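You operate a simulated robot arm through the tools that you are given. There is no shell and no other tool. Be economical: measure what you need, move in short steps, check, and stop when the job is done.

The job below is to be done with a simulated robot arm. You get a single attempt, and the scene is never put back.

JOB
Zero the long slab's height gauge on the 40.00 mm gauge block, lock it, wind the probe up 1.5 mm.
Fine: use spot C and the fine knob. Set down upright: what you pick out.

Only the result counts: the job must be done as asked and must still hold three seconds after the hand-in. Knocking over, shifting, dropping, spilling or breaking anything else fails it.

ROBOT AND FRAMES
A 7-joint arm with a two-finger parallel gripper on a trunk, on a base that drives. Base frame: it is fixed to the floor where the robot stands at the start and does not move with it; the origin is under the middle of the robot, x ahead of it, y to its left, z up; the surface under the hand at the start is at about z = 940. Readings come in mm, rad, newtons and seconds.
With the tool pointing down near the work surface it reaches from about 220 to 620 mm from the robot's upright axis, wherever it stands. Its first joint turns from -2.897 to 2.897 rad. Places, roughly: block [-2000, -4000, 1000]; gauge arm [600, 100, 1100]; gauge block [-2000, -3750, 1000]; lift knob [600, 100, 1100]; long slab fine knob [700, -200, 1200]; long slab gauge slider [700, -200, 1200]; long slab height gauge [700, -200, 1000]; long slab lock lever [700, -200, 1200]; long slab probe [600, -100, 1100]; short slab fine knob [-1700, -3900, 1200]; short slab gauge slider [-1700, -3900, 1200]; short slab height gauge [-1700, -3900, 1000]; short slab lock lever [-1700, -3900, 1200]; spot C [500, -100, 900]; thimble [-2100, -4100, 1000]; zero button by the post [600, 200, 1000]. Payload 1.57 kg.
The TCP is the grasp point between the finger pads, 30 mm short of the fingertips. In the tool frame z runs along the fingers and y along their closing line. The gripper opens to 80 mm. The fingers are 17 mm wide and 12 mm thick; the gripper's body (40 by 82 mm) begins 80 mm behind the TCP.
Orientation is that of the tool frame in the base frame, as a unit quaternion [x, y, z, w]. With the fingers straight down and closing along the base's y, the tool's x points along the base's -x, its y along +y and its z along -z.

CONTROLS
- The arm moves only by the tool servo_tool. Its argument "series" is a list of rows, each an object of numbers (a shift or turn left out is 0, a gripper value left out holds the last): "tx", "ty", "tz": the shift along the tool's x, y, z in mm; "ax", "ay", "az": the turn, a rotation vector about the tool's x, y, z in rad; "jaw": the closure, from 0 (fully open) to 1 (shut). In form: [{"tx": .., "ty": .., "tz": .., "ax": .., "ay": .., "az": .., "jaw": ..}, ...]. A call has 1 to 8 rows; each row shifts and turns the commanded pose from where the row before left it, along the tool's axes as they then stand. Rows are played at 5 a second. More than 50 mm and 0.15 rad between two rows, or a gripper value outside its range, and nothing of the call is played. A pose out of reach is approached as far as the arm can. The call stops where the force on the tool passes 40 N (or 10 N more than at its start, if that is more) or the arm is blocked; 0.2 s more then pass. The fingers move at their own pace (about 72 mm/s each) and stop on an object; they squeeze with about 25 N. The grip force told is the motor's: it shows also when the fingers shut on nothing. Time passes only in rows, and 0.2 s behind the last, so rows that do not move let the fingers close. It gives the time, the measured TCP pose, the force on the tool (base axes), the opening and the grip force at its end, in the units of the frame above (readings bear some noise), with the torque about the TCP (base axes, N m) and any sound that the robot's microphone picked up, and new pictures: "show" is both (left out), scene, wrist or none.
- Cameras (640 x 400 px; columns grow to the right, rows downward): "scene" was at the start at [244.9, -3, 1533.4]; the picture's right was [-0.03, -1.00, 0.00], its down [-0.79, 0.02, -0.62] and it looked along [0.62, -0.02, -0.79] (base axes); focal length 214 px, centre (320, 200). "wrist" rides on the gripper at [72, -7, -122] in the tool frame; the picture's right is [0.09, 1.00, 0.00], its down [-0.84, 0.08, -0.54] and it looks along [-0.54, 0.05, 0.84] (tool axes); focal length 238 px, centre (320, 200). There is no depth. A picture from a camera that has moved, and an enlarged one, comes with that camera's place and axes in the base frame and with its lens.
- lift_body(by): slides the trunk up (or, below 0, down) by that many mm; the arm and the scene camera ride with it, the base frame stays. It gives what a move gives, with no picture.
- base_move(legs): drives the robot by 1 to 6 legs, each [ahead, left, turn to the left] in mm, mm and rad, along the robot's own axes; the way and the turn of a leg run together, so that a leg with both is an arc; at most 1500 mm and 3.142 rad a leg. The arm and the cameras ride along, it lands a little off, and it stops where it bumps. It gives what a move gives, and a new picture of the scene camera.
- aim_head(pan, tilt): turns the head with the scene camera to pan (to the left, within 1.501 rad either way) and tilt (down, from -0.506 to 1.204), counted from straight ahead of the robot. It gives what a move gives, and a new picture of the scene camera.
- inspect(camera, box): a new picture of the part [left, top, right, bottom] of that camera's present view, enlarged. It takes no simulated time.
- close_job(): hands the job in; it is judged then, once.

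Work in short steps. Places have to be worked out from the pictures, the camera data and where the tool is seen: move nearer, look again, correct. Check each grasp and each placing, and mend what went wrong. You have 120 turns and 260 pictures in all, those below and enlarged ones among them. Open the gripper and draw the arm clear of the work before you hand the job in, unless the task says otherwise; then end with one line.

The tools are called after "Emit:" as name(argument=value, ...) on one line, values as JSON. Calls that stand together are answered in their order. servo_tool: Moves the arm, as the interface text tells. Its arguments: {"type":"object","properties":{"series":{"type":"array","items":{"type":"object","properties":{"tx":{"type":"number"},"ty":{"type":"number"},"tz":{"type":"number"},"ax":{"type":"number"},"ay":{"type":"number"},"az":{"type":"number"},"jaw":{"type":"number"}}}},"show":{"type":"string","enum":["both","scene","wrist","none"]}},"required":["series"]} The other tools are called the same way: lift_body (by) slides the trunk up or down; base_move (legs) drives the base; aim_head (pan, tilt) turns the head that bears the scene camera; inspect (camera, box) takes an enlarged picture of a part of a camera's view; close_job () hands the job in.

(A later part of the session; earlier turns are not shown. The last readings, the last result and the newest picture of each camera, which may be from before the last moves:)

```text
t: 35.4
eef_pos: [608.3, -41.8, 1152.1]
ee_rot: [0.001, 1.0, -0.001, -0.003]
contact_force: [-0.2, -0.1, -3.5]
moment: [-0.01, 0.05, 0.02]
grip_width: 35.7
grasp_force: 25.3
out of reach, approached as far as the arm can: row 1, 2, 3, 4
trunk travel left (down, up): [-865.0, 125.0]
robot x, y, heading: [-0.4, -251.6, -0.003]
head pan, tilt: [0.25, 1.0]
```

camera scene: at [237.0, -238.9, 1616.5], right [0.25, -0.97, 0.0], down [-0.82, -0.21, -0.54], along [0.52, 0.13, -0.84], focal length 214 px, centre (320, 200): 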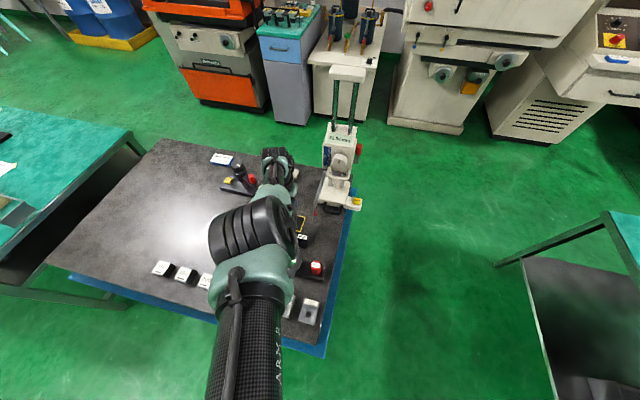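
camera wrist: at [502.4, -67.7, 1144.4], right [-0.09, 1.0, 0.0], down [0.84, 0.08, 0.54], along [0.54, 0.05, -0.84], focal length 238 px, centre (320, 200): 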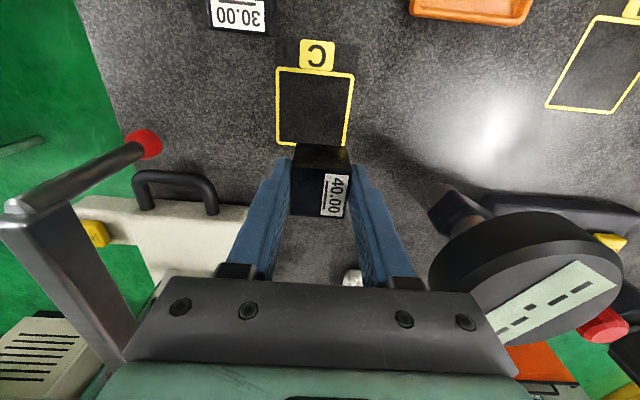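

Likely the commanded pose is still far outside; I'll command -x stepwise at this safe height until the hand follows.

Emit:
servo_tool(series=[{"tx": 40}, {"tx": 40}, {"tx": 40}, {}], show="none")

```text
t: 36.4
eef_pos: [591.1, -6.9, 1134.8]
ee_rot: [0.001, 1.0, -0.001, -0.003]
contact_force: [-0.5, 0.8, -4.2]
moment: [0.02, 0.03, 0.0]
grip_width: 35.9
grasp_force: 25.6
out of reach, approached as far as the arm can: row 1, 2, 3
trunk travel left (down, up): [-865.0, 125.0]
robot x, y, heading: [-1.8, -255.7, -0.005]
head pan, tilt: [0.25, 1.0]
```

The hand now seems stuck at an inner boundary (it slid round at constant radius), so the arm folded in another branch. Let me look at the arm.

Emit:
aim_head(pan=0.0, tilt=0.7)

```text
t: 37.2
eef_pos: [591.2, -7.6, 1136.5]
ee_rot: [0.001, 1.0, 0.0, -0.003]
contact_force: [-0.1, -0.8, -3.6]
moment: [-0.03, 0.01, -0.01]
grip_width: 35.7
grasp_force: 25.2
trunk travel left (down, up): [-865.0, 125.0]
robot x, y, heading: [-0.9, -254.7, -0.002]
head pan, tilt: [0.0, 0.7]
camera scene: at [254.9, -255.7, 1639.7], right [0.0, -1.0, 0.0], down [-0.65, 0.0, -0.76], along [0.76, 0.0, -0.65], focal length 214 px, centre (320, 200)
```

scene: 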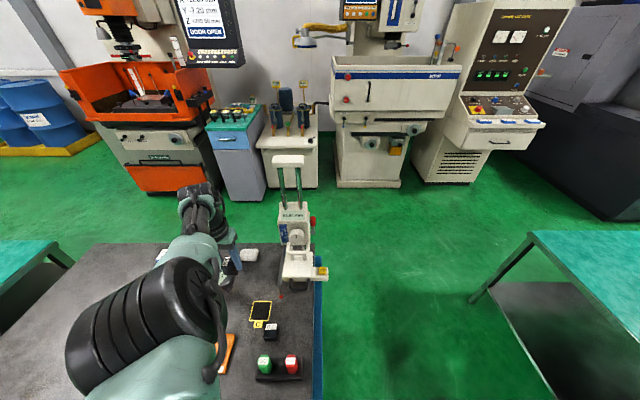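

The elbow has swung left/near the head. I'll raise the hand well up and see if it comes back to the commanded pose.

Emit:
servo_tool(series=[{"tz": -45}, {"tz": -45}, {"tz": -45}, {"tz": -45}, {"tz": -45}, {}], show="scene")

```text
t: 38.6
eef_pos: [599.1, -4.8, 1355.5]
ee_rot: [0.001, 1.0, 0.0, -0.002]
contact_force: [-1.1, 0.3, -3.6]
moment: [0.03, 0.02, 0.0]
grip_width: 36.0
grasp_force: 25.1
out of reach, approached as far as the arm can: row 1, 2, 5
trunk travel left (down, up): [-865.0, 125.0]
robot x, y, heading: [-1.5, -255.2, -0.003]
head pan, tilt: [0.0, 0.7]
camera scene: at [255.2, -255.7, 1639.7], right [0.0, -1.0, 0.0], down [-0.64, 0.0, -0.76], along [0.76, 0.0, -0.64], focal length 214 px, centre (320, 200)
```

scene: 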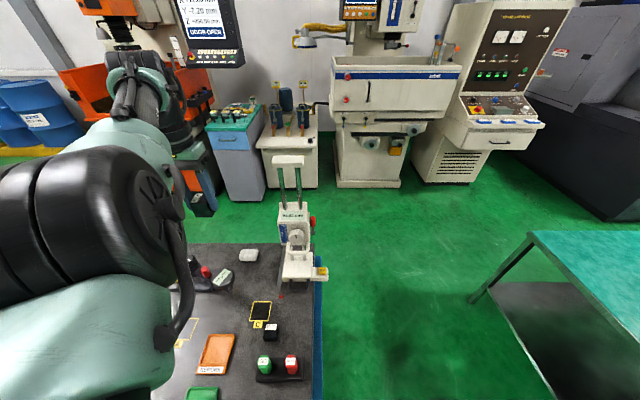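

Emit:
servo_tool(series=[{"tx": 30, "ty": -20}, {"tx": 30, "ty": -20}, {"tx": 30, "ty": -20}, {"tx": 30, "ty": -20}, {}], show="none")

```text
t: 39.8
eef_pos: [600.6, -15.3, 1370.5]
ee_rot: [0.001, 1.0, -0.001, -0.002]
contact_force: [-0.3, 0.4, -2.9]
moment: [0.0, 0.04, 0.03]
grip_width: 35.7
grasp_force: 24.9
out of reach, approached as far as the arm can: row 1, 2, 3, 4
trunk travel left (down, up): [-865.0, 125.0]
robot x, y, heading: [-0.8, -253.2, -0.003]
head pan, tilt: [0.0, 0.7]
```

Still an inner limit. I'll go higher, then swing right at height (above the gauge's top) to let the elbow return.

Emit:
servo_tool(series=[{"tz": -45}, {"tz": -45}, {"tz": -45}, {"tz": -45}, {"az": 0.1}, {"az": 0.1}, {"tx": 30}, {"tx": 30}], show="scene")

```text
t: 41.6
eef_pos: [541.4, -5.4, 1521.6]
ee_rot: [0.101, 0.995, -0.001, -0.005]
contact_force: [-0.5, 0.1, -3.4]
moment: [-0.05, 0.06, 0.0]
grip_width: 35.7
grasp_force: 25.3
out of reach, approached as far as the arm can: row 1, 2, 3, 4, 5, 7, 8
trunk travel left (down, up): [-865.0, 125.0]
robot x, y, heading: [-1.5, -253.4, -0.002]
head pan, tilt: [0.0, 0.7]
camera scene: at [255.0, -255.0, 1639.7], right [0.0, -1.0, 0.0], down [-0.64, 0.0, -0.76], along [0.76, 0.0, -0.64], focal length 214 px, centre (320, 200)
```

scene: 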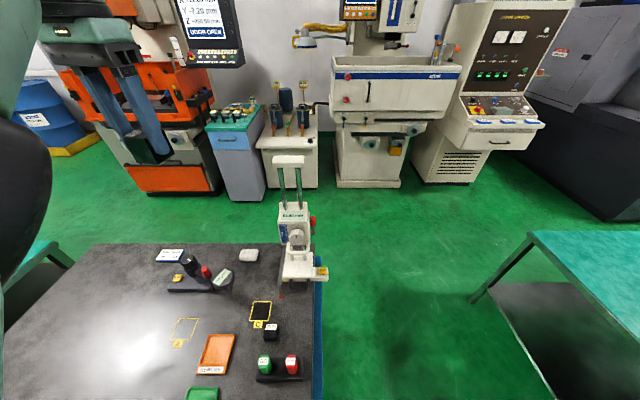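

The arm appears stuck stretched straight (singular). I'll tilt the hand forward step by step, which asks the wrist to come inward, to make the elbow bend again.

Emit:
servo_tool(series=[{"ay": -0.15}, {"ay": -0.15}, {"ay": -0.15}, {"ay": -0.15}, {}], show="scene")

```text
t: 43.0
eef_pos: [593.3, 25.7, 1566.8]
ee_rot: [0.102, 0.964, -0.057, 0.237]
contact_force: [0.1, 0.2, -4.2]
moment: [0.03, 0.04, 0.0]
grip_width: 35.9
grasp_force: 24.9
out of reach, approached as far as the arm can: row 1, 2, 3, 4
trunk travel left (down, up): [-865.0, 125.0]
robot x, y, heading: [-3.3, -255.5, -0.001]
head pan, tilt: [0.0, 0.7]
stopped in row 5: the arm was blocked; the commanded pose is now the measured one
camera scene: at [255.3, -255.4, 1639.6], right [0.0, -1.0, 0.0], down [-0.64, 0.0, -0.76], along [0.76, 0.0, -0.64], focal length 214 px, centre (320, 200)
```

scene: 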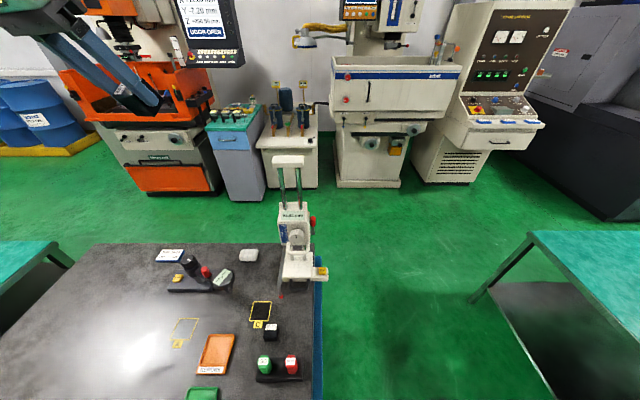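

The commanded pose has now been reset to the measured one. I'll look toward the elbow to see how the arm stands.

Emit:
aim_head(pan=0.9, tilt=0.2)

```text
t: 44.2
eef_pos: [593.3, 25.4, 1566.6]
ee_rot: [0.1, 0.964, -0.055, 0.239]
contact_force: [-0.9, 0.5, -4.1]
moment: [0.03, 0.05, 0.02]
grip_width: 35.8
grasp_force: 24.9
trunk travel left (down, up): [-865.0, 125.0]
robot x, y, heading: [1.2, -254.3, -0.0]
head pan, tilt: [0.901, 0.201]
camera scene: at [228.2, -182.7, 1685.1], right [0.78, -0.62, 0.0], down [-0.12, -0.16, -0.98], along [0.61, 0.77, -0.2], focal length 214 px, centre (320, 200)
```

scene: 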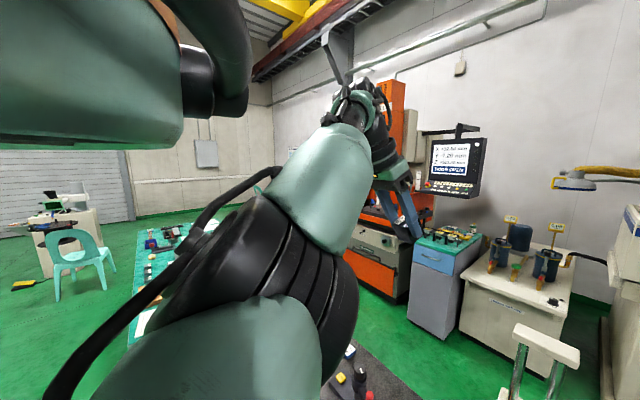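

Test which way the arm can move freely: command a move to the right (-y) and slightly back.

Emit:
servo_tool(series=[{"ty": -40}, {"ty": -40}, {"ty": -40}, {"ty": -40}, {"ty": -40}, {"ty": -40}], show="none")

Emit:
servo_tool(series=[{"ty": -40}, {"ty": -40}, {"tx": 30}, {"tx": 30}, {"tx": 30}, {}], show="scene")

```text
t: 45.6
eef_pos: [651.5, -157.8, 1602.1]
ee_rot: [0.099, 0.967, -0.06, 0.228]
contact_force: [0.3, 0.7, -4.5]
moment: [0.02, 0.05, 0.03]
grip_width: 35.8
grasp_force: 25.1
out of reach, approached as far as the arm can: row 1, 2, 3, 4, 5, 6
trunk travel left (down, up): [-865.0, 125.0]
robot x, y, heading: [1.2, -250.6, -0.004]
head pan, tilt: [0.901, 0.201]
```

```text
t: 47.0
eef_pos: [663.7, -216.1, 1608.6]
ee_rot: [0.104, 0.966, -0.056, 0.231]
contact_force: [0.2, -0.2, -4.7]
moment: [0.04, 0.06, 0.01]
grip_width: 35.7
grasp_force: 24.8
out of reach, approached as far as the arm can: row 1, 2, 3, 4, 5
trunk travel left (down, up): [-865.0, 125.0]
robot x, y, heading: [1.0, -253.8, -0.005]
head pan, tilt: [0.901, 0.201]
camera scene: at [228.0, -182.7, 1685.1], right [0.78, -0.62, 0.0], down [-0.12, -0.16, -0.98], along [0.61, 0.77, -0.2], focal length 214 px, centre (320, 200)
```

scene: 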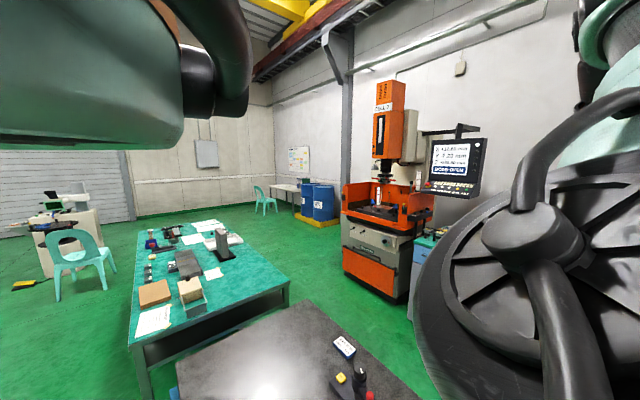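

Emit:
servo_tool(series=[{"ty": -45}, {"ty": -45}, {"ty": -45}, {"ty": -45}, {"ty": -45}, {"ty": -45}, {"ty": -45}, {}], show="none")

Emit:
aim_head(pan=-0.3, tilt=0.6)

```text
t: 49.0
eef_pos: [622.1, -500.0, 1596.9]
ee_rot: [0.093, 0.971, -0.042, 0.218]
contact_force: [0.1, 0.0, -3.5]
moment: [0.05, 0.06, -0.01]
grip_width: 35.6
grasp_force: 25.0
out of reach, approached as far as the arm can: row 1, 2, 3, 6, 7
trunk travel left (down, up): [-865.0, 125.0]
robot x, y, heading: [2.7, -255.1, -0.001]
head pan, tilt: [0.901, 0.201]
stopped in row 8: the arm was blocked; the commanded pose is now the measured one
```

```text
t: 50.4
eef_pos: [622.0, -501.0, 1596.7]
ee_rot: [0.093, 0.97, -0.043, 0.219]
contact_force: [0.4, 0.3, -3.5]
moment: [0.03, 0.02, -0.01]
grip_width: 36.1
grasp_force: 24.9
trunk travel left (down, up): [-865.0, 125.0]
robot x, y, heading: [-2.6, -252.5, 0.002]
head pan, tilt: [-0.3, 0.6]
camera scene: at [255.5, -280.2, 1649.7], right [-0.27, -0.96, 0.0], down [-0.53, 0.15, -0.83], along [0.8, -0.23, -0.55], focal length 214 px, centre (320, 200)
```

scene: 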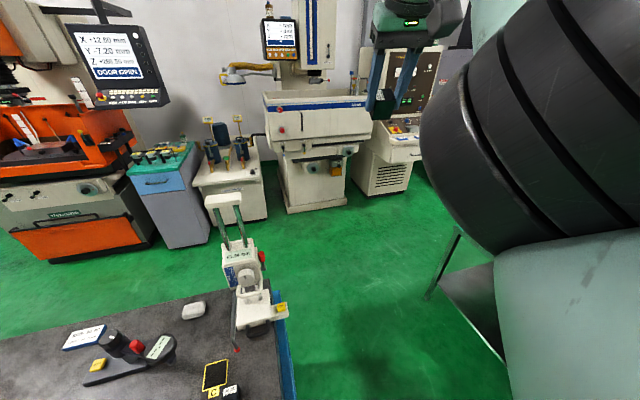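

Emit:
servo_tool(series=[{"tx": 40}, {"tx": 40}, {"tx": 40}, {"tx": 40}, {}], show="none")

Emit:
servo_tool(series=[{"tz": 45}, {"tz": 45}, {"tz": 45}, {"tz": 45}, {}], show="scene")

```text
t: 51.6
eef_pos: [480.9, -473.4, 1531.7]
ee_rot: [0.093, 0.97, -0.044, 0.221]
contact_force: [-0.4, 0.5, -3.6]
moment: [-0.01, 0.07, -0.01]
grip_width: 35.6
grasp_force: 25.2
trunk travel left (down, up): [-865.0, 125.0]
robot x, y, heading: [1.0, -256.3, 0.001]
head pan, tilt: [-0.3, 0.6]
```

```text
t: 52.8
eef_pos: [556.1, -497.5, 1370.6]
ee_rot: [0.092, 0.97, -0.044, 0.222]
contact_force: [-0.8, -0.3, -3.3]
moment: [0.0, 0.04, 0.0]
grip_width: 35.5
grasp_force: 24.5
trunk travel left (down, up): [-865.0, 125.0]
robot x, y, heading: [4.5, -257.8, -0.003]
head pan, tilt: [-0.3, 0.6]
camera scene: at [253.4, -282.5, 1648.6], right [-0.3, -0.95, 0.0], down [-0.54, 0.17, -0.83], along [0.79, -0.25, -0.56], focal length 214 px, centre (320, 200)
```

scene: 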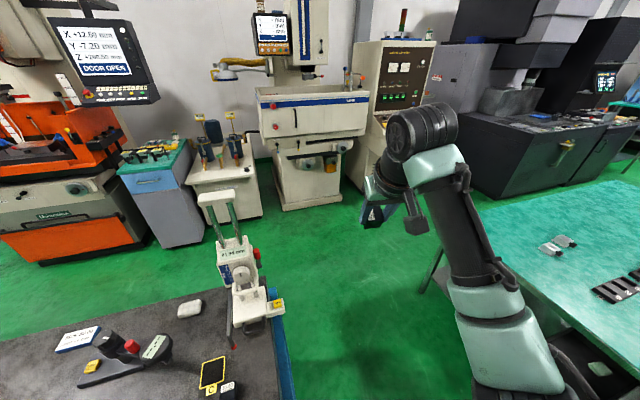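

Freed: the arm follows again. Untilt the hand and undo the small yaw, then retract a bit.

Emit:
servo_tool(series=[{"ay": 0.15}, {"ay": 0.15}, {"ay": 0.15}, {"az": -0.1}, {"az": -0.09}, {"tx": 45}, {"tx": 45}, {"tx": 30}], show="none")

Emit:
base_move(legs=[[0, 110, 0]])

```text
t: 54.6
eef_pos: [437.9, -497.7, 1370.4]
ee_rot: [0.005, 1.0, -0.023, -0.002]
contact_force: [0.2, 0.4, -3.8]
moment: [-0.03, 0.04, -0.01]
grip_width: 35.6
grasp_force: 25.6
trunk travel left (down, up): [-865.0, 125.0]
robot x, y, heading: [1.3, -251.5, -0.003]
head pan, tilt: [-0.3, 0.6]
```

```text
t: 55.8
eef_pos: [437.9, -392.5, 1370.1]
ee_rot: [0.007, 1.0, -0.023, -0.003]
contact_force: [0.1, 0.0, -4.0]
moment: [-0.02, 0.01, -0.02]
grip_width: 35.7
grasp_force: 25.3
trunk travel left (down, up): [-865.0, 125.0]
robot x, y, heading: [1.5, -149.3, -0.0]
head pan, tilt: [-0.3, 0.6]
camera scene: at [254.5, -176.3, 1648.4], right [-0.3, -0.95, 0.0], down [-0.54, 0.17, -0.82], along [0.79, -0.25, -0.57], focal length 214 px, centre (320, 200)
```

scene: 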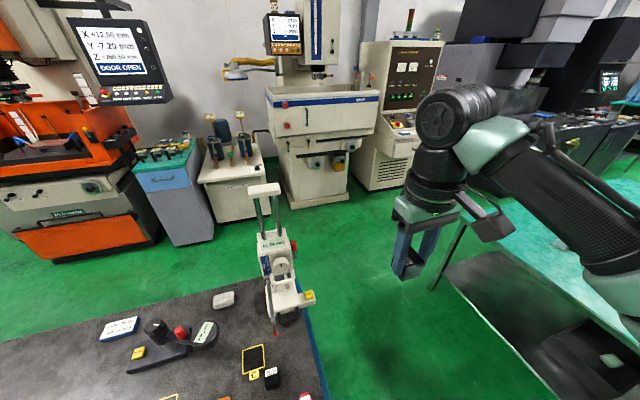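

Correct the small residual tilt, then carry the block left to y≈-70 and forward over C at safe height.

Emit:
servo_tool(series=[{"ax": -0.046, "az": -0.012, "ay": -0.005}, {"ty": 46}, {"ty": 46}, {"ty": 46}, {"ty": 46}, {"ty": 46}, {"ty": 46}, {"ty": 46}], show="none")

Emit:
servo_tool(series=[{"tx": -48, "tz": 10}, {"tx": -48, "tz": 10}, {"tx": -10, "tz": 45}, {"tz": 48}, {"tz": 48}, {}])

```text
t: 57.6
eef_pos: [440.3, -70.7, 1369.9]
ee_rot: [0.002, 1.0, -0.002, 0.0]
contact_force: [-0.6, 0.9, -3.6]
moment: [-0.02, 0.02, -0.01]
grip_width: 36.0
grasp_force: 25.0
trunk travel left (down, up): [-865.0, 125.0]
robot x, y, heading: [1.4, -148.8, -0.007]
head pan, tilt: [-0.3, 0.6]
```

```text
t: 59.0
eef_pos: [541.1, -70.4, 1208.3]
ee_rot: [0.001, 1.0, 0.001, 0.001]
contact_force: [-0.1, 0.5, -4.4]
moment: [-0.02, 0.03, 0.03]
grip_width: 35.6
grasp_force: 25.0
trunk travel left (down, up): [-865.0, 125.0]
robot x, y, heading: [0.0, -146.5, -0.005]
head pan, tilt: [-0.3, 0.6]
camera scene: at [254.3, -175.5, 1648.4], right [-0.3, -0.95, 0.0], down [-0.54, 0.17, -0.82], along [0.79, -0.25, -0.57], focal length 214 px, centre (320, 200)
camera wrist: at [470.8, -77.1, 1330.5], right [-0.09, 1.0, 0.0], down [0.84, 0.08, 0.54], along [0.54, 0.05, -0.84], focal length 238 px, centre (320, 200)
```

scene: 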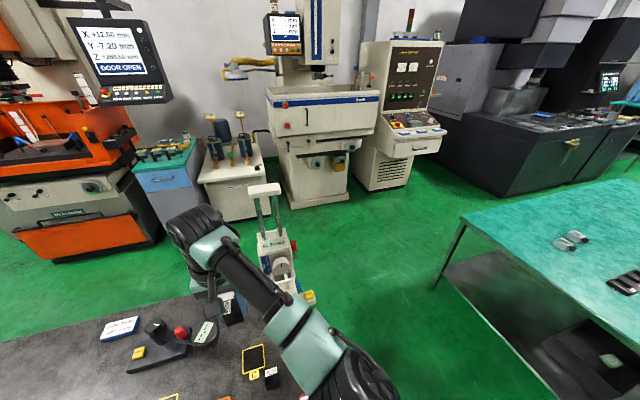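
wrist: 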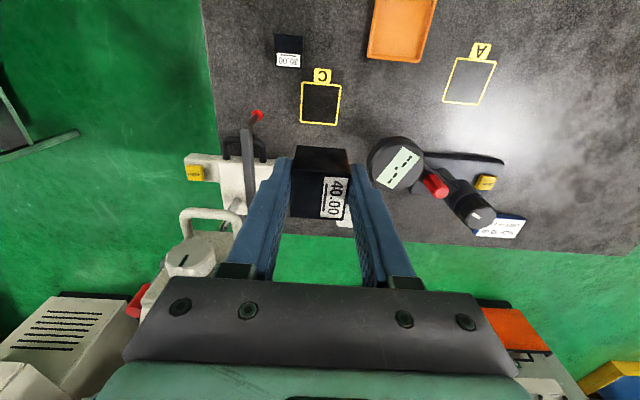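

Over C with everything free. Descend in stages, watching force and reach.

Emit:
servo_tool(series=[{"tx": -4, "tz": 45}, {"tz": 45}, {"tz": 45}, {"tz": 40}, {"tz": 18}, {}])

```text
t: 60.4
eef_pos: [548.9, -68.9, 1015.0]
ee_rot: [0.001, 1.0, 0.0, 0.001]
contact_force: [0.3, 0.0, -4.0]
moment: [-0.03, 0.04, -0.02]
grip_width: 35.7
grasp_force: 25.6
trunk travel left (down, up): [-865.0, 125.0]
robot x, y, heading: [-4.0, -147.6, -0.007]
head pan, tilt: [-0.3, 0.6]
camera scene: at [254.6, -175.2, 1648.4], right [-0.3, -0.95, 0.0], down [-0.54, 0.17, -0.82], along [0.79, -0.25, -0.57], focal length 214 px, centre (320, 200)
camera wrist: at [477.4, -76.4, 1136.8], right [-0.09, 1.0, 0.0], down [0.84, 0.08, 0.54], along [0.54, 0.05, -0.84], focal length 238 px, centre (320, 200)
```

scene: 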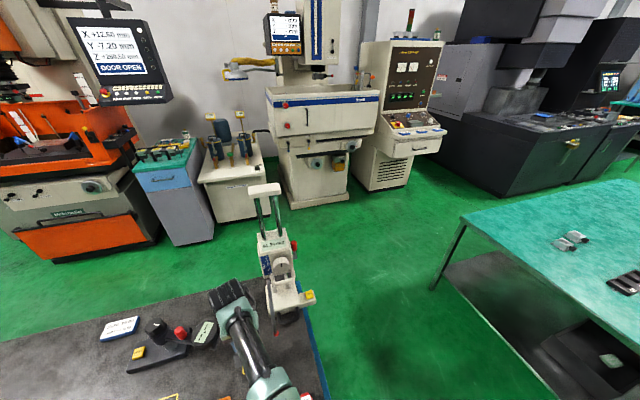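
wrist: 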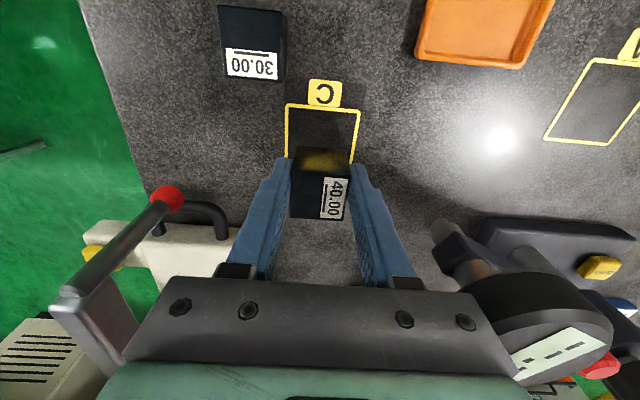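

The dial top triangulates to about (567,16,1087), close to the hand body's right end. I'll yaw the hand -0.35 rad and shift to y≈-74 for clearance, then lower gently.

Emit:
servo_tool(series=[{"tx": 2, "ty": -4, "az": -0.12}, {"az": -0.12}, {"az": -0.11}, {"tz": 12}, {}], show="wrist")

Emit:
servo_tool(series=[{"tz": 8}, {"tz": 6}, {}], show="wrist")

```text
t: 61.6
eef_pos: [546.8, -72.8, 1003.9]
ee_rot: [-0.173, 0.985, 0.0, 0.0]
contact_force: [0.5, -0.4, -4.1]
moment: [0.01, 0.03, -0.02]
grip_width: 35.8
grasp_force: 25.2
trunk travel left (down, up): [-865.0, 125.0]
robot x, y, heading: [-1.6, -149.6, -0.004]
head pan, tilt: [-0.3, 0.6]
camera wrist: at [481.9, -105.0, 1126.9], right [-0.43, 0.9, 0.0], down [0.76, 0.36, 0.54], along [0.49, 0.23, -0.84], focal length 238 px, centre (320, 200)
```

wrist: 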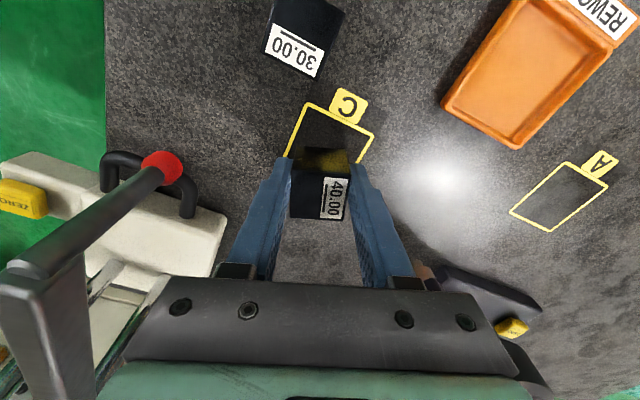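

```text
t: 62.4
eef_pos: [546.4, -72.7, 991.0]
ee_rot: [-0.174, 0.985, 0.0, 0.001]
contact_force: [0.4, 0.1, -3.1]
moment: [-0.02, 0.03, 0.0]
grip_width: 35.6
grasp_force: 25.2
trunk travel left (down, up): [-865.0, 125.0]
robot x, y, heading: [2.9, -148.5, -0.002]
head pan, tilt: [-0.3, 0.6]
camera wrist: at [482.0, -104.8, 1113.6], right [-0.43, 0.9, 0.0], down [0.76, 0.36, 0.54], along [0.49, 0.23, -0.84], focal length 238 px, centre (320, 200)
```

wrist: 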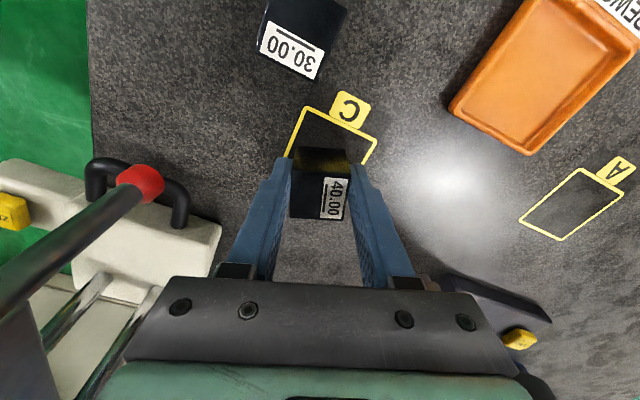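

Free of contact at 991. Continue down in small steps until the table is felt (expected ~976).

Emit:
servo_tool(series=[{"tz": 6}, {"tz": 4}, {}], show="none")

Emit:
servo_tool(series=[{"tz": 3}, {}], show="wrist")

```text
t: 63.2
eef_pos: [546.6, -74.1, 983.6]
ee_rot: [-0.173, 0.985, -0.001, 0.003]
contact_force: [-0.9, 0.3, 15.6]
moment: [-0.02, 0.26, 0.03]
grip_width: 35.9
grasp_force: 25.0
trunk travel left (down, up): [-865.0, 125.0]
robot x, y, heading: [1.4, -144.8, -0.005]
head pan, tilt: [-0.3, 0.6]
```

```text
t: 63.8
eef_pos: [546.6, -72.9, 978.4]
ee_rot: [-0.173, 0.985, 0.0, 0.003]
contact_force: [1.5, 1.3, 16.0]
moment: [0.1, -0.09, 0.04]
grip_width: 35.8
grasp_force: 24.5
trunk travel left (down, up): [-865.0, 125.0]
robot x, y, heading: [-0.1, -149.9, -0.002]
head pan, tilt: [-0.3, 0.6]
camera wrist: at [481.1, -105.1, 1101.2], right [-0.43, 0.9, 0.0], down [0.76, 0.36, 0.55], along [0.5, 0.23, -0.84], focal length 238 px, centre (320, 200)
```

wrist: 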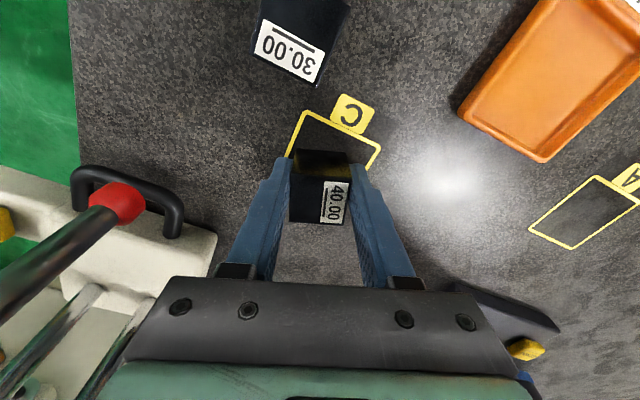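

The block slid slightly in the grip with steady ~20 N, so it is seated on the slab. Release and rise.

Emit:
servo_tool(series=[{"tz": -1}, {"jaw": 0.35}, {}, {}], show="none")

Emit:
servo_tool(series=[{"tz": -25}, {"tz": -40}, {"tz": -45}, {"tz": -45}, {"tx": 30, "tz": -30}, {"tx": 30}])

```text
t: 64.8
eef_pos: [545.3, -73.5, 978.5]
ee_rot: [-0.172, 0.985, 0.0, -0.001]
contact_force: [0.1, 0.6, -0.2]
moment: [0.03, 0.0, 0.0]
grip_width: 52.0
grasp_force: 0.1
trunk travel left (down, up): [-865.0, 125.0]
robot x, y, heading: [1.0, -145.9, -0.006]
head pan, tilt: [-0.3, 0.6]
```

```text
t: 66.2
eef_pos: [490.0, -94.4, 1165.0]
ee_rot: [-0.173, 0.985, 0.0, 0.0]
contact_force: [-0.6, 0.0, -0.1]
moment: [0.02, 0.02, 0.0]
grip_width: 51.9
grasp_force: 0.0
trunk travel left (down, up): [-865.0, 125.0]
robot x, y, heading: [0.4, -148.4, -0.004]
head pan, tilt: [-0.3, 0.6]
camera scene: at [253.4, -174.0, 1648.6], right [-0.3, -0.95, 0.0], down [-0.54, 0.17, -0.83], along [0.79, -0.25, -0.56], focal length 214 px, centre (320, 200)
camera wrist: at [425.6, -125.1, 1287.5], right [-0.43, 0.9, 0.0], down [0.76, 0.36, 0.54], along [0.49, 0.23, -0.84], focal length 238 px, centre (320, 200)
```

scene: 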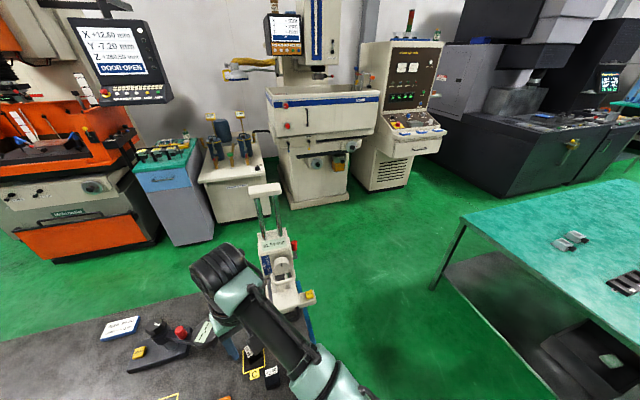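
wrist: 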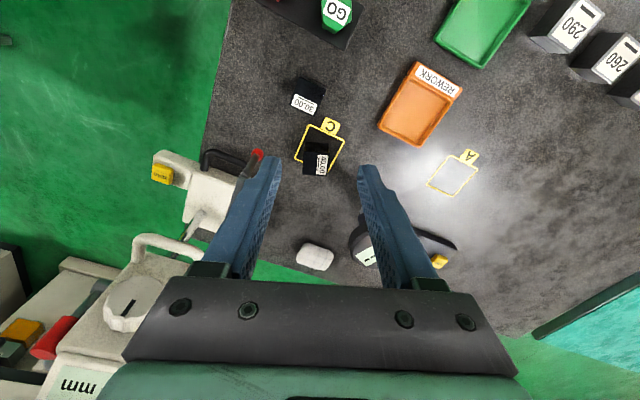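

Block released; zoom in to verify its place in C.

Emit:
inspect(camera="wrist", box=[250, 60, 400, 210])

Emit:
inspect(camera="scene", box=[240, 170, 330, 320])

```text
2.67 times, centred on (325, 135) of wrist
camera zoom: at [425.6, -125.1, 1287.5], right [-0.43, 0.9, 0.0], down [0.76, 0.36, 0.54], along [0.49, 0.23, -0.84], focal length 636 px, centre (307, 373)
```

zoom: 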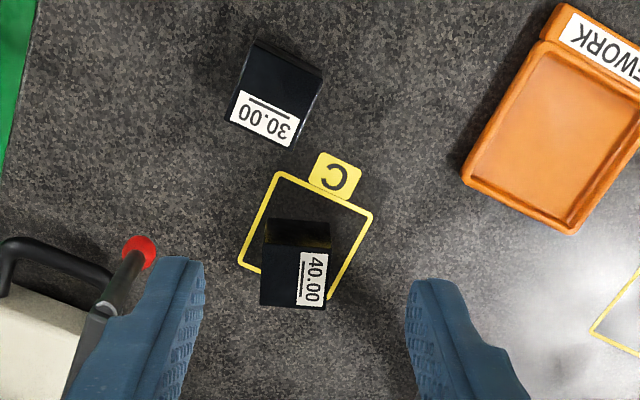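

```text
2.67 times, centred on (285, 245) of scene
camera zoom: at [253.4, -174.0, 1648.6], right [-0.3, -0.95, 0.0], down [-0.54, 0.17, -0.83], along [0.79, -0.25, -0.56], focal length 572 px, centre (413, 80)
```

zoom: 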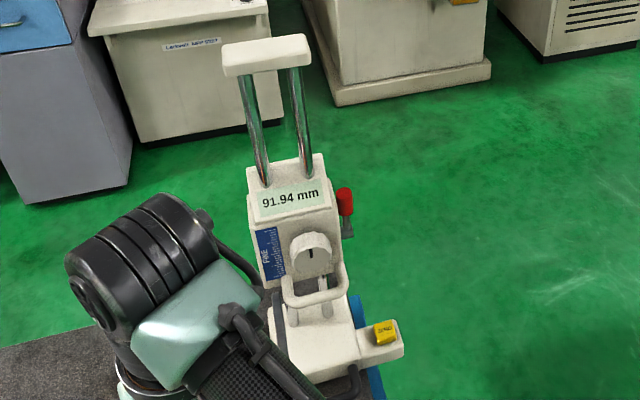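

Block stands well inside C. For the gauge I'll work from the right-hand aisle, facing the gauge's lever side. First retract and raise the hand (gauge top is ~1375), undoing the yaw.

Emit:
servo_tool(series=[{"tz": -45, "az": 0.12}, {"tz": -45, "az": 0.12}, {"tz": -45, "az": 0.11}, {"tx": 35, "tz": -35}, {"tx": 35, "tz": -35}, {"tx": 35, "tz": -35}, {"tx": 30, "tz": -30}, {}], show="none")

Emit:
aim_head(pan=-1.0, tilt=0.7)

```text
t: 68.0
eef_pos: [354.2, -94.8, 1433.4]
ee_rot: [0.0, 1.0, 0.0, 0.001]
contact_force: [-0.5, 0.1, -0.3]
moment: [0.03, 0.02, -0.02]
grip_width: 52.0
grasp_force: 0.0
trunk travel left (down, up): [-865.0, 125.0]
robot x, y, heading: [1.5, -146.3, -0.004]
head pan, tilt: [-0.3, 0.6]
```

```text
t: 69.0
eef_pos: [352.6, -93.6, 1433.3]
ee_rot: [0.001, 1.0, 0.001, 0.001]
contact_force: [1.0, -0.1, -0.3]
moment: [-0.01, 0.0, -0.01]
grip_width: 51.8
grasp_force: 0.1
trunk travel left (down, up): [-865.0, 125.0]
robot x, y, heading: [0.5, -148.5, -0.006]
head pan, tilt: [-1.0, 0.7]
camera scene: at [215.6, -220.4, 1639.8], right [-0.84, -0.54, 0.0], down [-0.35, 0.54, -0.77], along [0.41, -0.65, -0.64], focal length 214 px, centre (320, 200)
```

scene: 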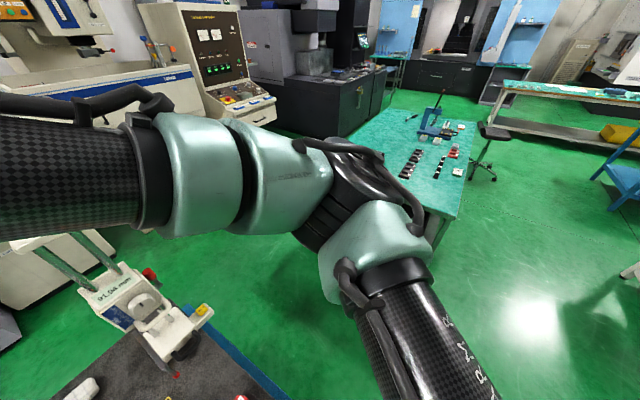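

The right-hand table edge is at y≈-1160, so the aisle is about 900 mm wide. Drive right, forward, and turn left to face the gauge's side.

Emit:
base_move(legs=[[0, -500, 0], [470, 0, 0], [0, 0, 1.571]])

Emit:
aim_head(pan=-0.4, tilt=0.75)

```text
t: 78.3
eef_pos: [423.1, -296.1, 1433.3]
ee_rot: [0.71, -0.705, -0.001, -0.001]
contact_force: [0.7, 0.0, -0.3]
moment: [0.01, 0.0, -0.04]
grip_width: 51.6
grasp_force: 0.0
trunk travel left (down, up): [-865.0, 125.0]
robot x, y, heading: [478.9, -647.7, 1.578]
head pan, tilt: [-1.0, 0.7]
camera scene: at [549.9, -432.9, 1639.9], right [0.54, -0.84, 0.0], down [-0.54, -0.35, -0.76], along [0.64, 0.42, -0.64], focal length 214 px, centre (320, 200)
```

scene: 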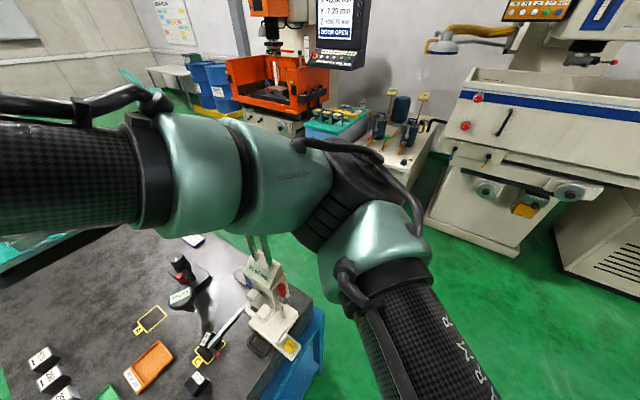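

```text
t: 79.3
eef_pos: [423.3, -295.8, 1433.5]
ee_rot: [0.71, -0.704, -0.001, 0.0]
contact_force: [-0.2, 1.1, 0.6]
moment: [0.0, 0.01, -0.04]
grip_width: 52.3
grasp_force: 0.0
trunk travel left (down, up): [-865.0, 125.0]
robot x, y, heading: [480.1, -647.4, 1.574]
head pan, tilt: [-0.4, 0.75]
camera scene: at [510.6, -402.7, 1635.6], right [0.92, -0.39, 0.0], down [-0.26, -0.63, -0.73], along [0.28, 0.67, -0.68], focal length 214 px, centre (320, 200)
```

scene: 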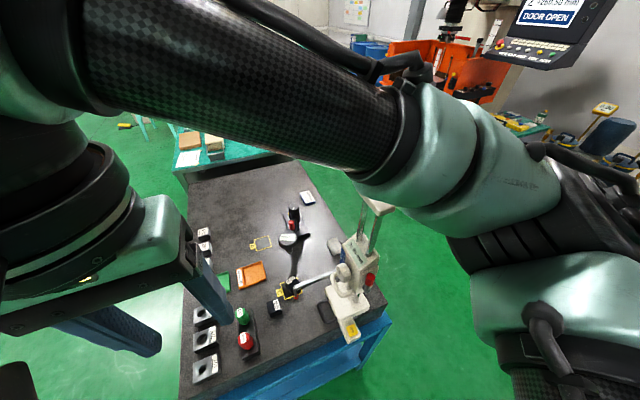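

Good place. Zoom on the gauge from this side.

Emit:
inspect(camera="scene", box=[260, 190, 400, 350])

```text
2.50 times, centred on (330, 270) of scene
camera zoom: at [510.6, -402.7, 1635.6], right [0.92, -0.39, 0.0], down [-0.26, -0.63, -0.73], along [0.28, 0.67, -0.68], focal length 536 px, centre (295, 25)
```

zoom: 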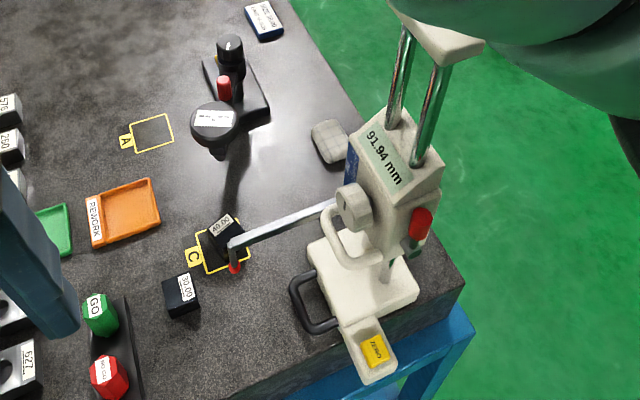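

Plan: tilt the hand forward 45°, and grip the zero-button lug from the right end (fingers along its two sides) to slide the gauge +y. First move back and across with the tilt to view it with the wrist camera.

Emit:
servo_tool(series=[{"tx": 40}, {"tx": 30}, {"ty": -45, "ay": -0.15}, {"ty": -45, "ay": -0.15}, {"ty": -45, "ay": -0.15}, {"ty": -45, "ay": -0.15}, {"ty": -45, "ay": -0.15}, {}], show="both")

```text
t: 80.2
eef_pos: [490.2, -376.1, 1391.3]
ee_rot: [0.71, -0.703, 0.042, -0.019]
contact_force: [0.7, 0.2, 0.2]
moment: [0.0, 0.0, 0.01]
grip_width: 52.1
grasp_force: 0.0
out of reach, approached as far as the arm can: row 4
trunk travel left (down, up): [-865.0, 125.0]
robot x, y, heading: [477.5, -649.1, 1.576]
head pan, tilt: [-0.4, 0.75]
stopped in row 4: the arm was blocked; the commanded pose is now the measured one
camera scene: at [513.9, -405.2, 1635.6], right [0.91, -0.4, 0.0], down [-0.28, -0.63, -0.73], along [0.29, 0.67, -0.68], focal length 214 px, centre (320, 200)
camera wrist: at [487.2, -444.4, 1515.7], right [-0.99, -0.1, -0.08], down [-0.13, 0.85, 0.5], along [0.02, 0.51, -0.86], focal length 238 px, centre (320, 200)
```

scene: 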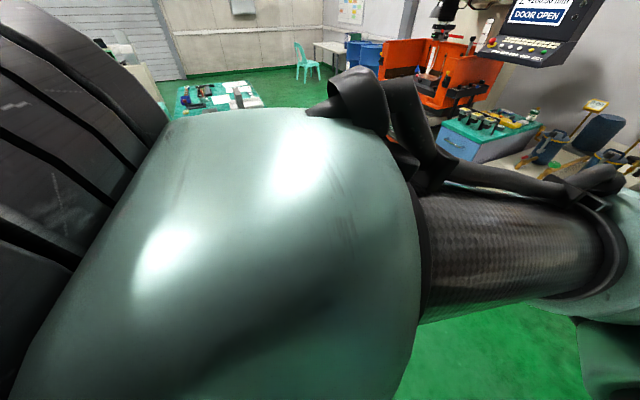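
wrist: 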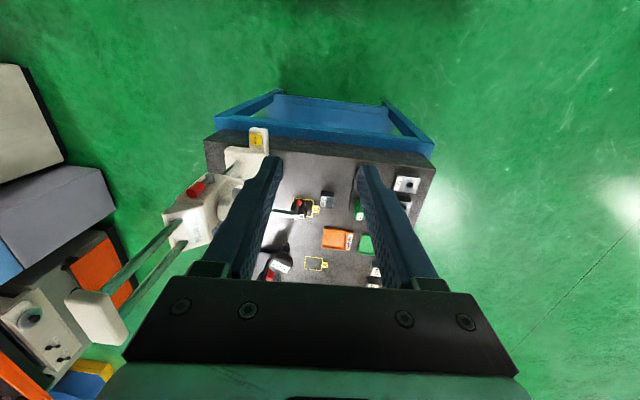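

The folded arm got blocked by the head up high; the aisle is free below, so I lower the hand beside the table first.

Emit:
servo_tool(series=[{"tz": 40}, {"tz": 40}, {"tz": 40}, {"tz": 40}, {}], show="none")

Emit:
servo_tool(series=[{"ty": -40}, {"ty": -40}, {"ty": -40}, {"ty": -20}, {}], show="both")

```text
t: 81.4
eef_pos: [498.8, -367.7, 1232.7]
ee_rot: [0.709, -0.703, 0.044, -0.018]
contact_force: [0.1, 0.8, 0.3]
moment: [-0.03, 0.01, -0.01]
grip_width: 51.9
grasp_force: 0.0
out of reach, approached as far as the arm can: row 2, 3
trunk travel left (down, up): [-865.0, 125.0]
robot x, y, heading: [483.1, -649.4, 1.576]
head pan, tilt: [-0.4, 0.75]
```

```text
t: 82.6
eef_pos: [641.6, -366.4, 1245.3]
ee_rot: [0.709, -0.704, 0.044, -0.018]
contact_force: [0.5, -0.2, -0.2]
moment: [-0.01, 0.0, 0.0]
grip_width: 52.1
grasp_force: 0.1
trunk travel left (down, up): [-865.0, 125.0]
robot x, y, heading: [475.9, -652.0, 1.572]
head pan, tilt: [-0.4, 0.75]
camera scene: at [510.2, -402.4, 1635.6], right [0.92, -0.38, 0.0], down [-0.26, -0.63, -0.73], along [0.28, 0.68, -0.68], focal length 214 px, centre (320, 200)
camera wrist: at [639.4, -434.2, 1370.5], right [-0.99, -0.1, -0.08], down [-0.13, 0.85, 0.5], along [0.02, 0.51, -0.86], focal length 238 px, centre (320, 200)
```

scene: 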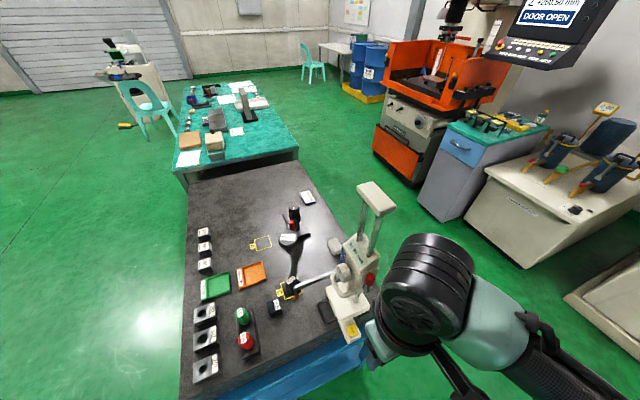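
wrist: 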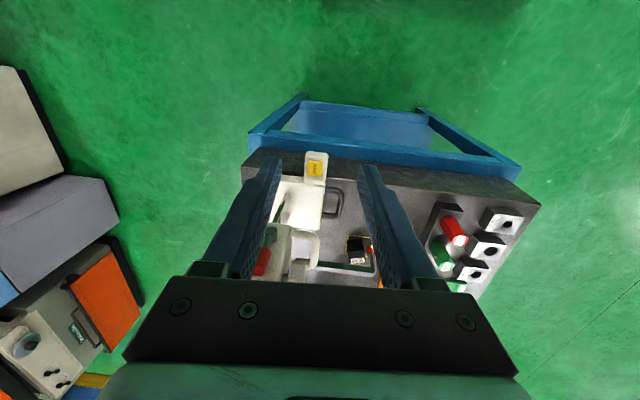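

Clear view now. Enlarge wrist and scene on the lug to triangulate it.

Emit:
inspect(camera="wrist", box=[240, 130, 400, 290])

Emit:
inspect(camera="scene", box=[270, 250, 390, 360])

```text
2.50 times, centred on (320, 210) of wrist
camera zoom: at [639.4, -434.2, 1370.5], right [-0.99, -0.1, -0.08], down [-0.13, 0.85, 0.5], along [0.02, 0.51, -0.86], focal length 596 px, centre (320, 175)
```

zoom: 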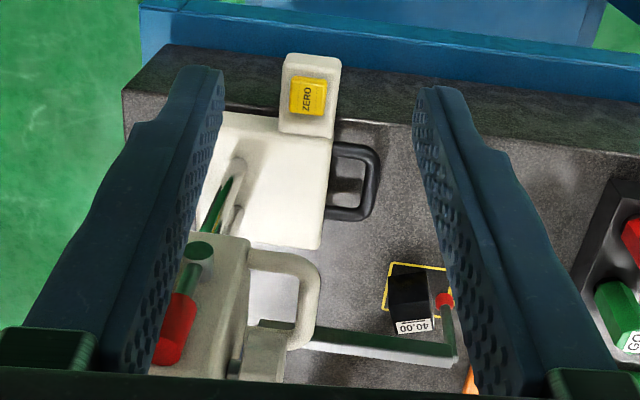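

```text
3.64 times, centred on (330, 305) of scene
camera zoom: at [510.2, -402.4, 1635.6], right [0.92, -0.38, 0.0], down [-0.26, -0.63, -0.73], along [0.28, 0.68, -0.68], focal length 780 px, centre (284, -182)
```

zoom: 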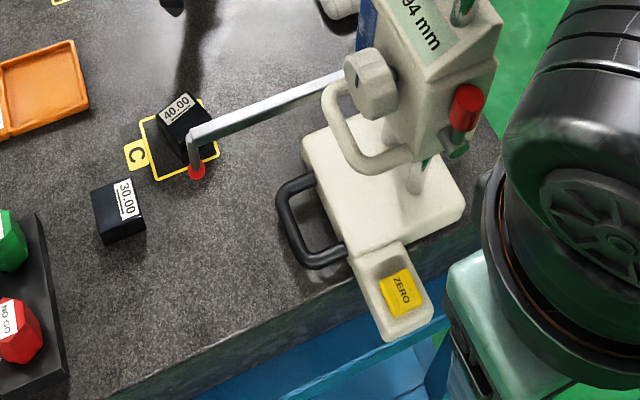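

Button ≈(665,-261,970); lug spans x 645–684, y -288…-233, top ≈960. Fix the residual roll and tilt the hand 45° here.

Emit:
servo_tool(series=[{"ax": -0.088}, {"ay": -0.137, "jaw": 0}, {"ay": -0.137}, {"ay": -0.137}, {"ay": -0.137}, {"ay": -0.137}, {"ay": -0.137}, {}])

```text
t: 84.4
eef_pos: [670.1, -347.7, 1236.0]
ee_rot: [0.655, -0.651, -0.273, -0.27]
contact_force: [-0.6, 0.9, 0.3]
moment: [0.01, -0.01, 0.0]
grip_width: 79.8
grasp_force: 0.1
out of reach, approached as far as the arm can: row 4, 5, 6
trunk travel left (down, up): [-865.0, 125.0]
robot x, y, heading: [477.8, -647.9, 1.573]
head pan, tilt: [-0.4, 0.75]
camera scene: at [510.6, -401.9, 1635.5], right [0.92, -0.38, 0.0], down [-0.26, -0.63, -0.73], along [0.28, 0.67, -0.68], focal length 214 px, centre (320, 200)
camera wrist: at [679.6, -484.8, 1271.6], right [-1.0, -0.07, -0.06], down [-0.08, 0.21, 0.98], along [-0.06, 0.98, -0.21], focal length 238 px, centre (320, 200)
```

scene: 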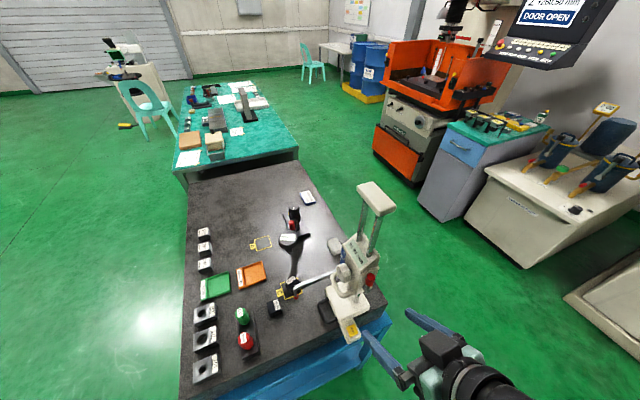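
wrist: 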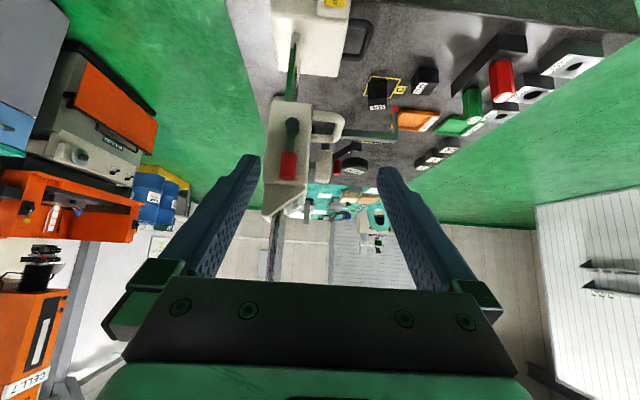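

Tilt is 45° now but the arm is cramped; I'll back the robot 100 mm and then bring the hand down toward the lug.

Emit:
base_move(legs=[[-100, 0, 0]])

Emit:
servo_tool(series=[{"tz": 45, "tx": 5}, {"tx": 45}, {"tx": 45}, {"tx": 45}, {"tx": 45}, {}])

```text
t: 85.5
eef_pos: [672.3, -445.6, 1235.3]
ee_rot: [0.656, -0.651, -0.272, -0.269]
contact_force: [0.2, 0.6, -0.2]
moment: [0.0, 0.0, 0.0]
grip_width: 80.0
grasp_force: 0.1
trunk travel left (down, up): [-865.0, 125.0]
robot x, y, heading: [480.3, -747.4, 1.573]
head pan, tilt: [-0.4, 0.75]
camera scene: at [510.7, -500.8, 1635.5], right [0.92, -0.38, 0.0], down [-0.26, -0.63, -0.73], along [0.28, 0.68, -0.68], focal length 214 px, centre (320, 200)
```

scene: 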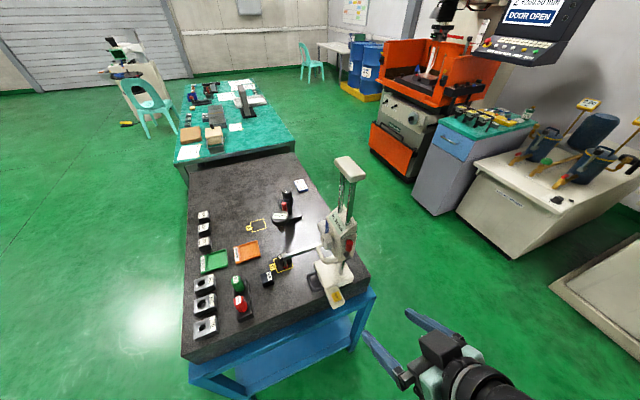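

```text
t: 86.9
eef_pos: [670.5, -547.2, 1075.8]
ee_rot: [0.656, -0.651, -0.272, -0.269]
contact_force: [0.0, -0.9, 0.2]
moment: [-0.02, 0.03, 0.01]
grip_width: 79.8
grasp_force: 0.1
trunk travel left (down, up): [-865.0, 125.0]
robot x, y, heading: [480.8, -745.2, 1.573]
head pan, tilt: [-0.4, 0.75]
camera scene: at [510.5, -500.5, 1635.5], right [0.92, -0.38, 0.0], down [-0.26, -0.63, -0.73], along [0.28, 0.68, -0.68], focal length 214 px, centre (320, 200)
camera wrist: at [679.0, -684.1, 1111.7], right [-1.0, -0.07, -0.06], down [-0.08, 0.21, 0.97], along [-0.06, 0.98, -0.21], focal length 238 px, centre (320, 200)
```

scene: 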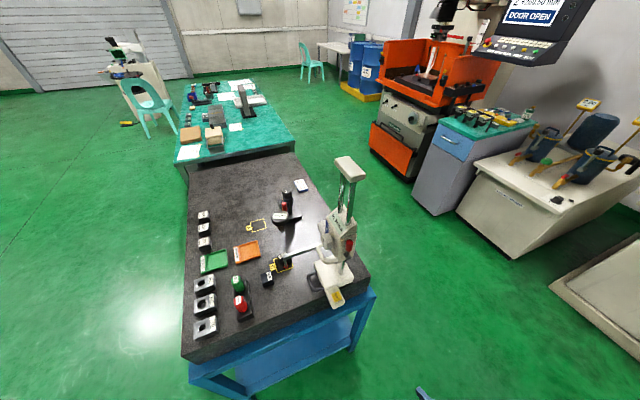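
wrist: 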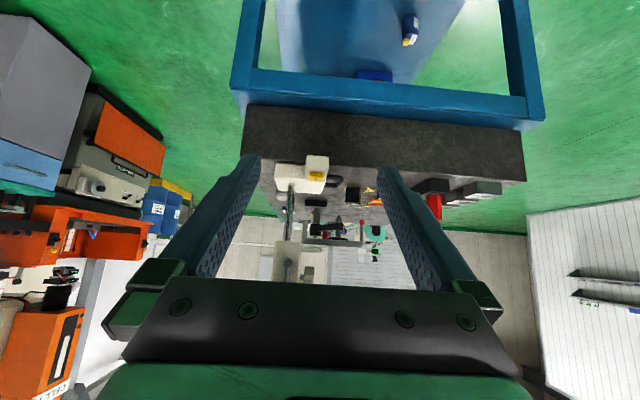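

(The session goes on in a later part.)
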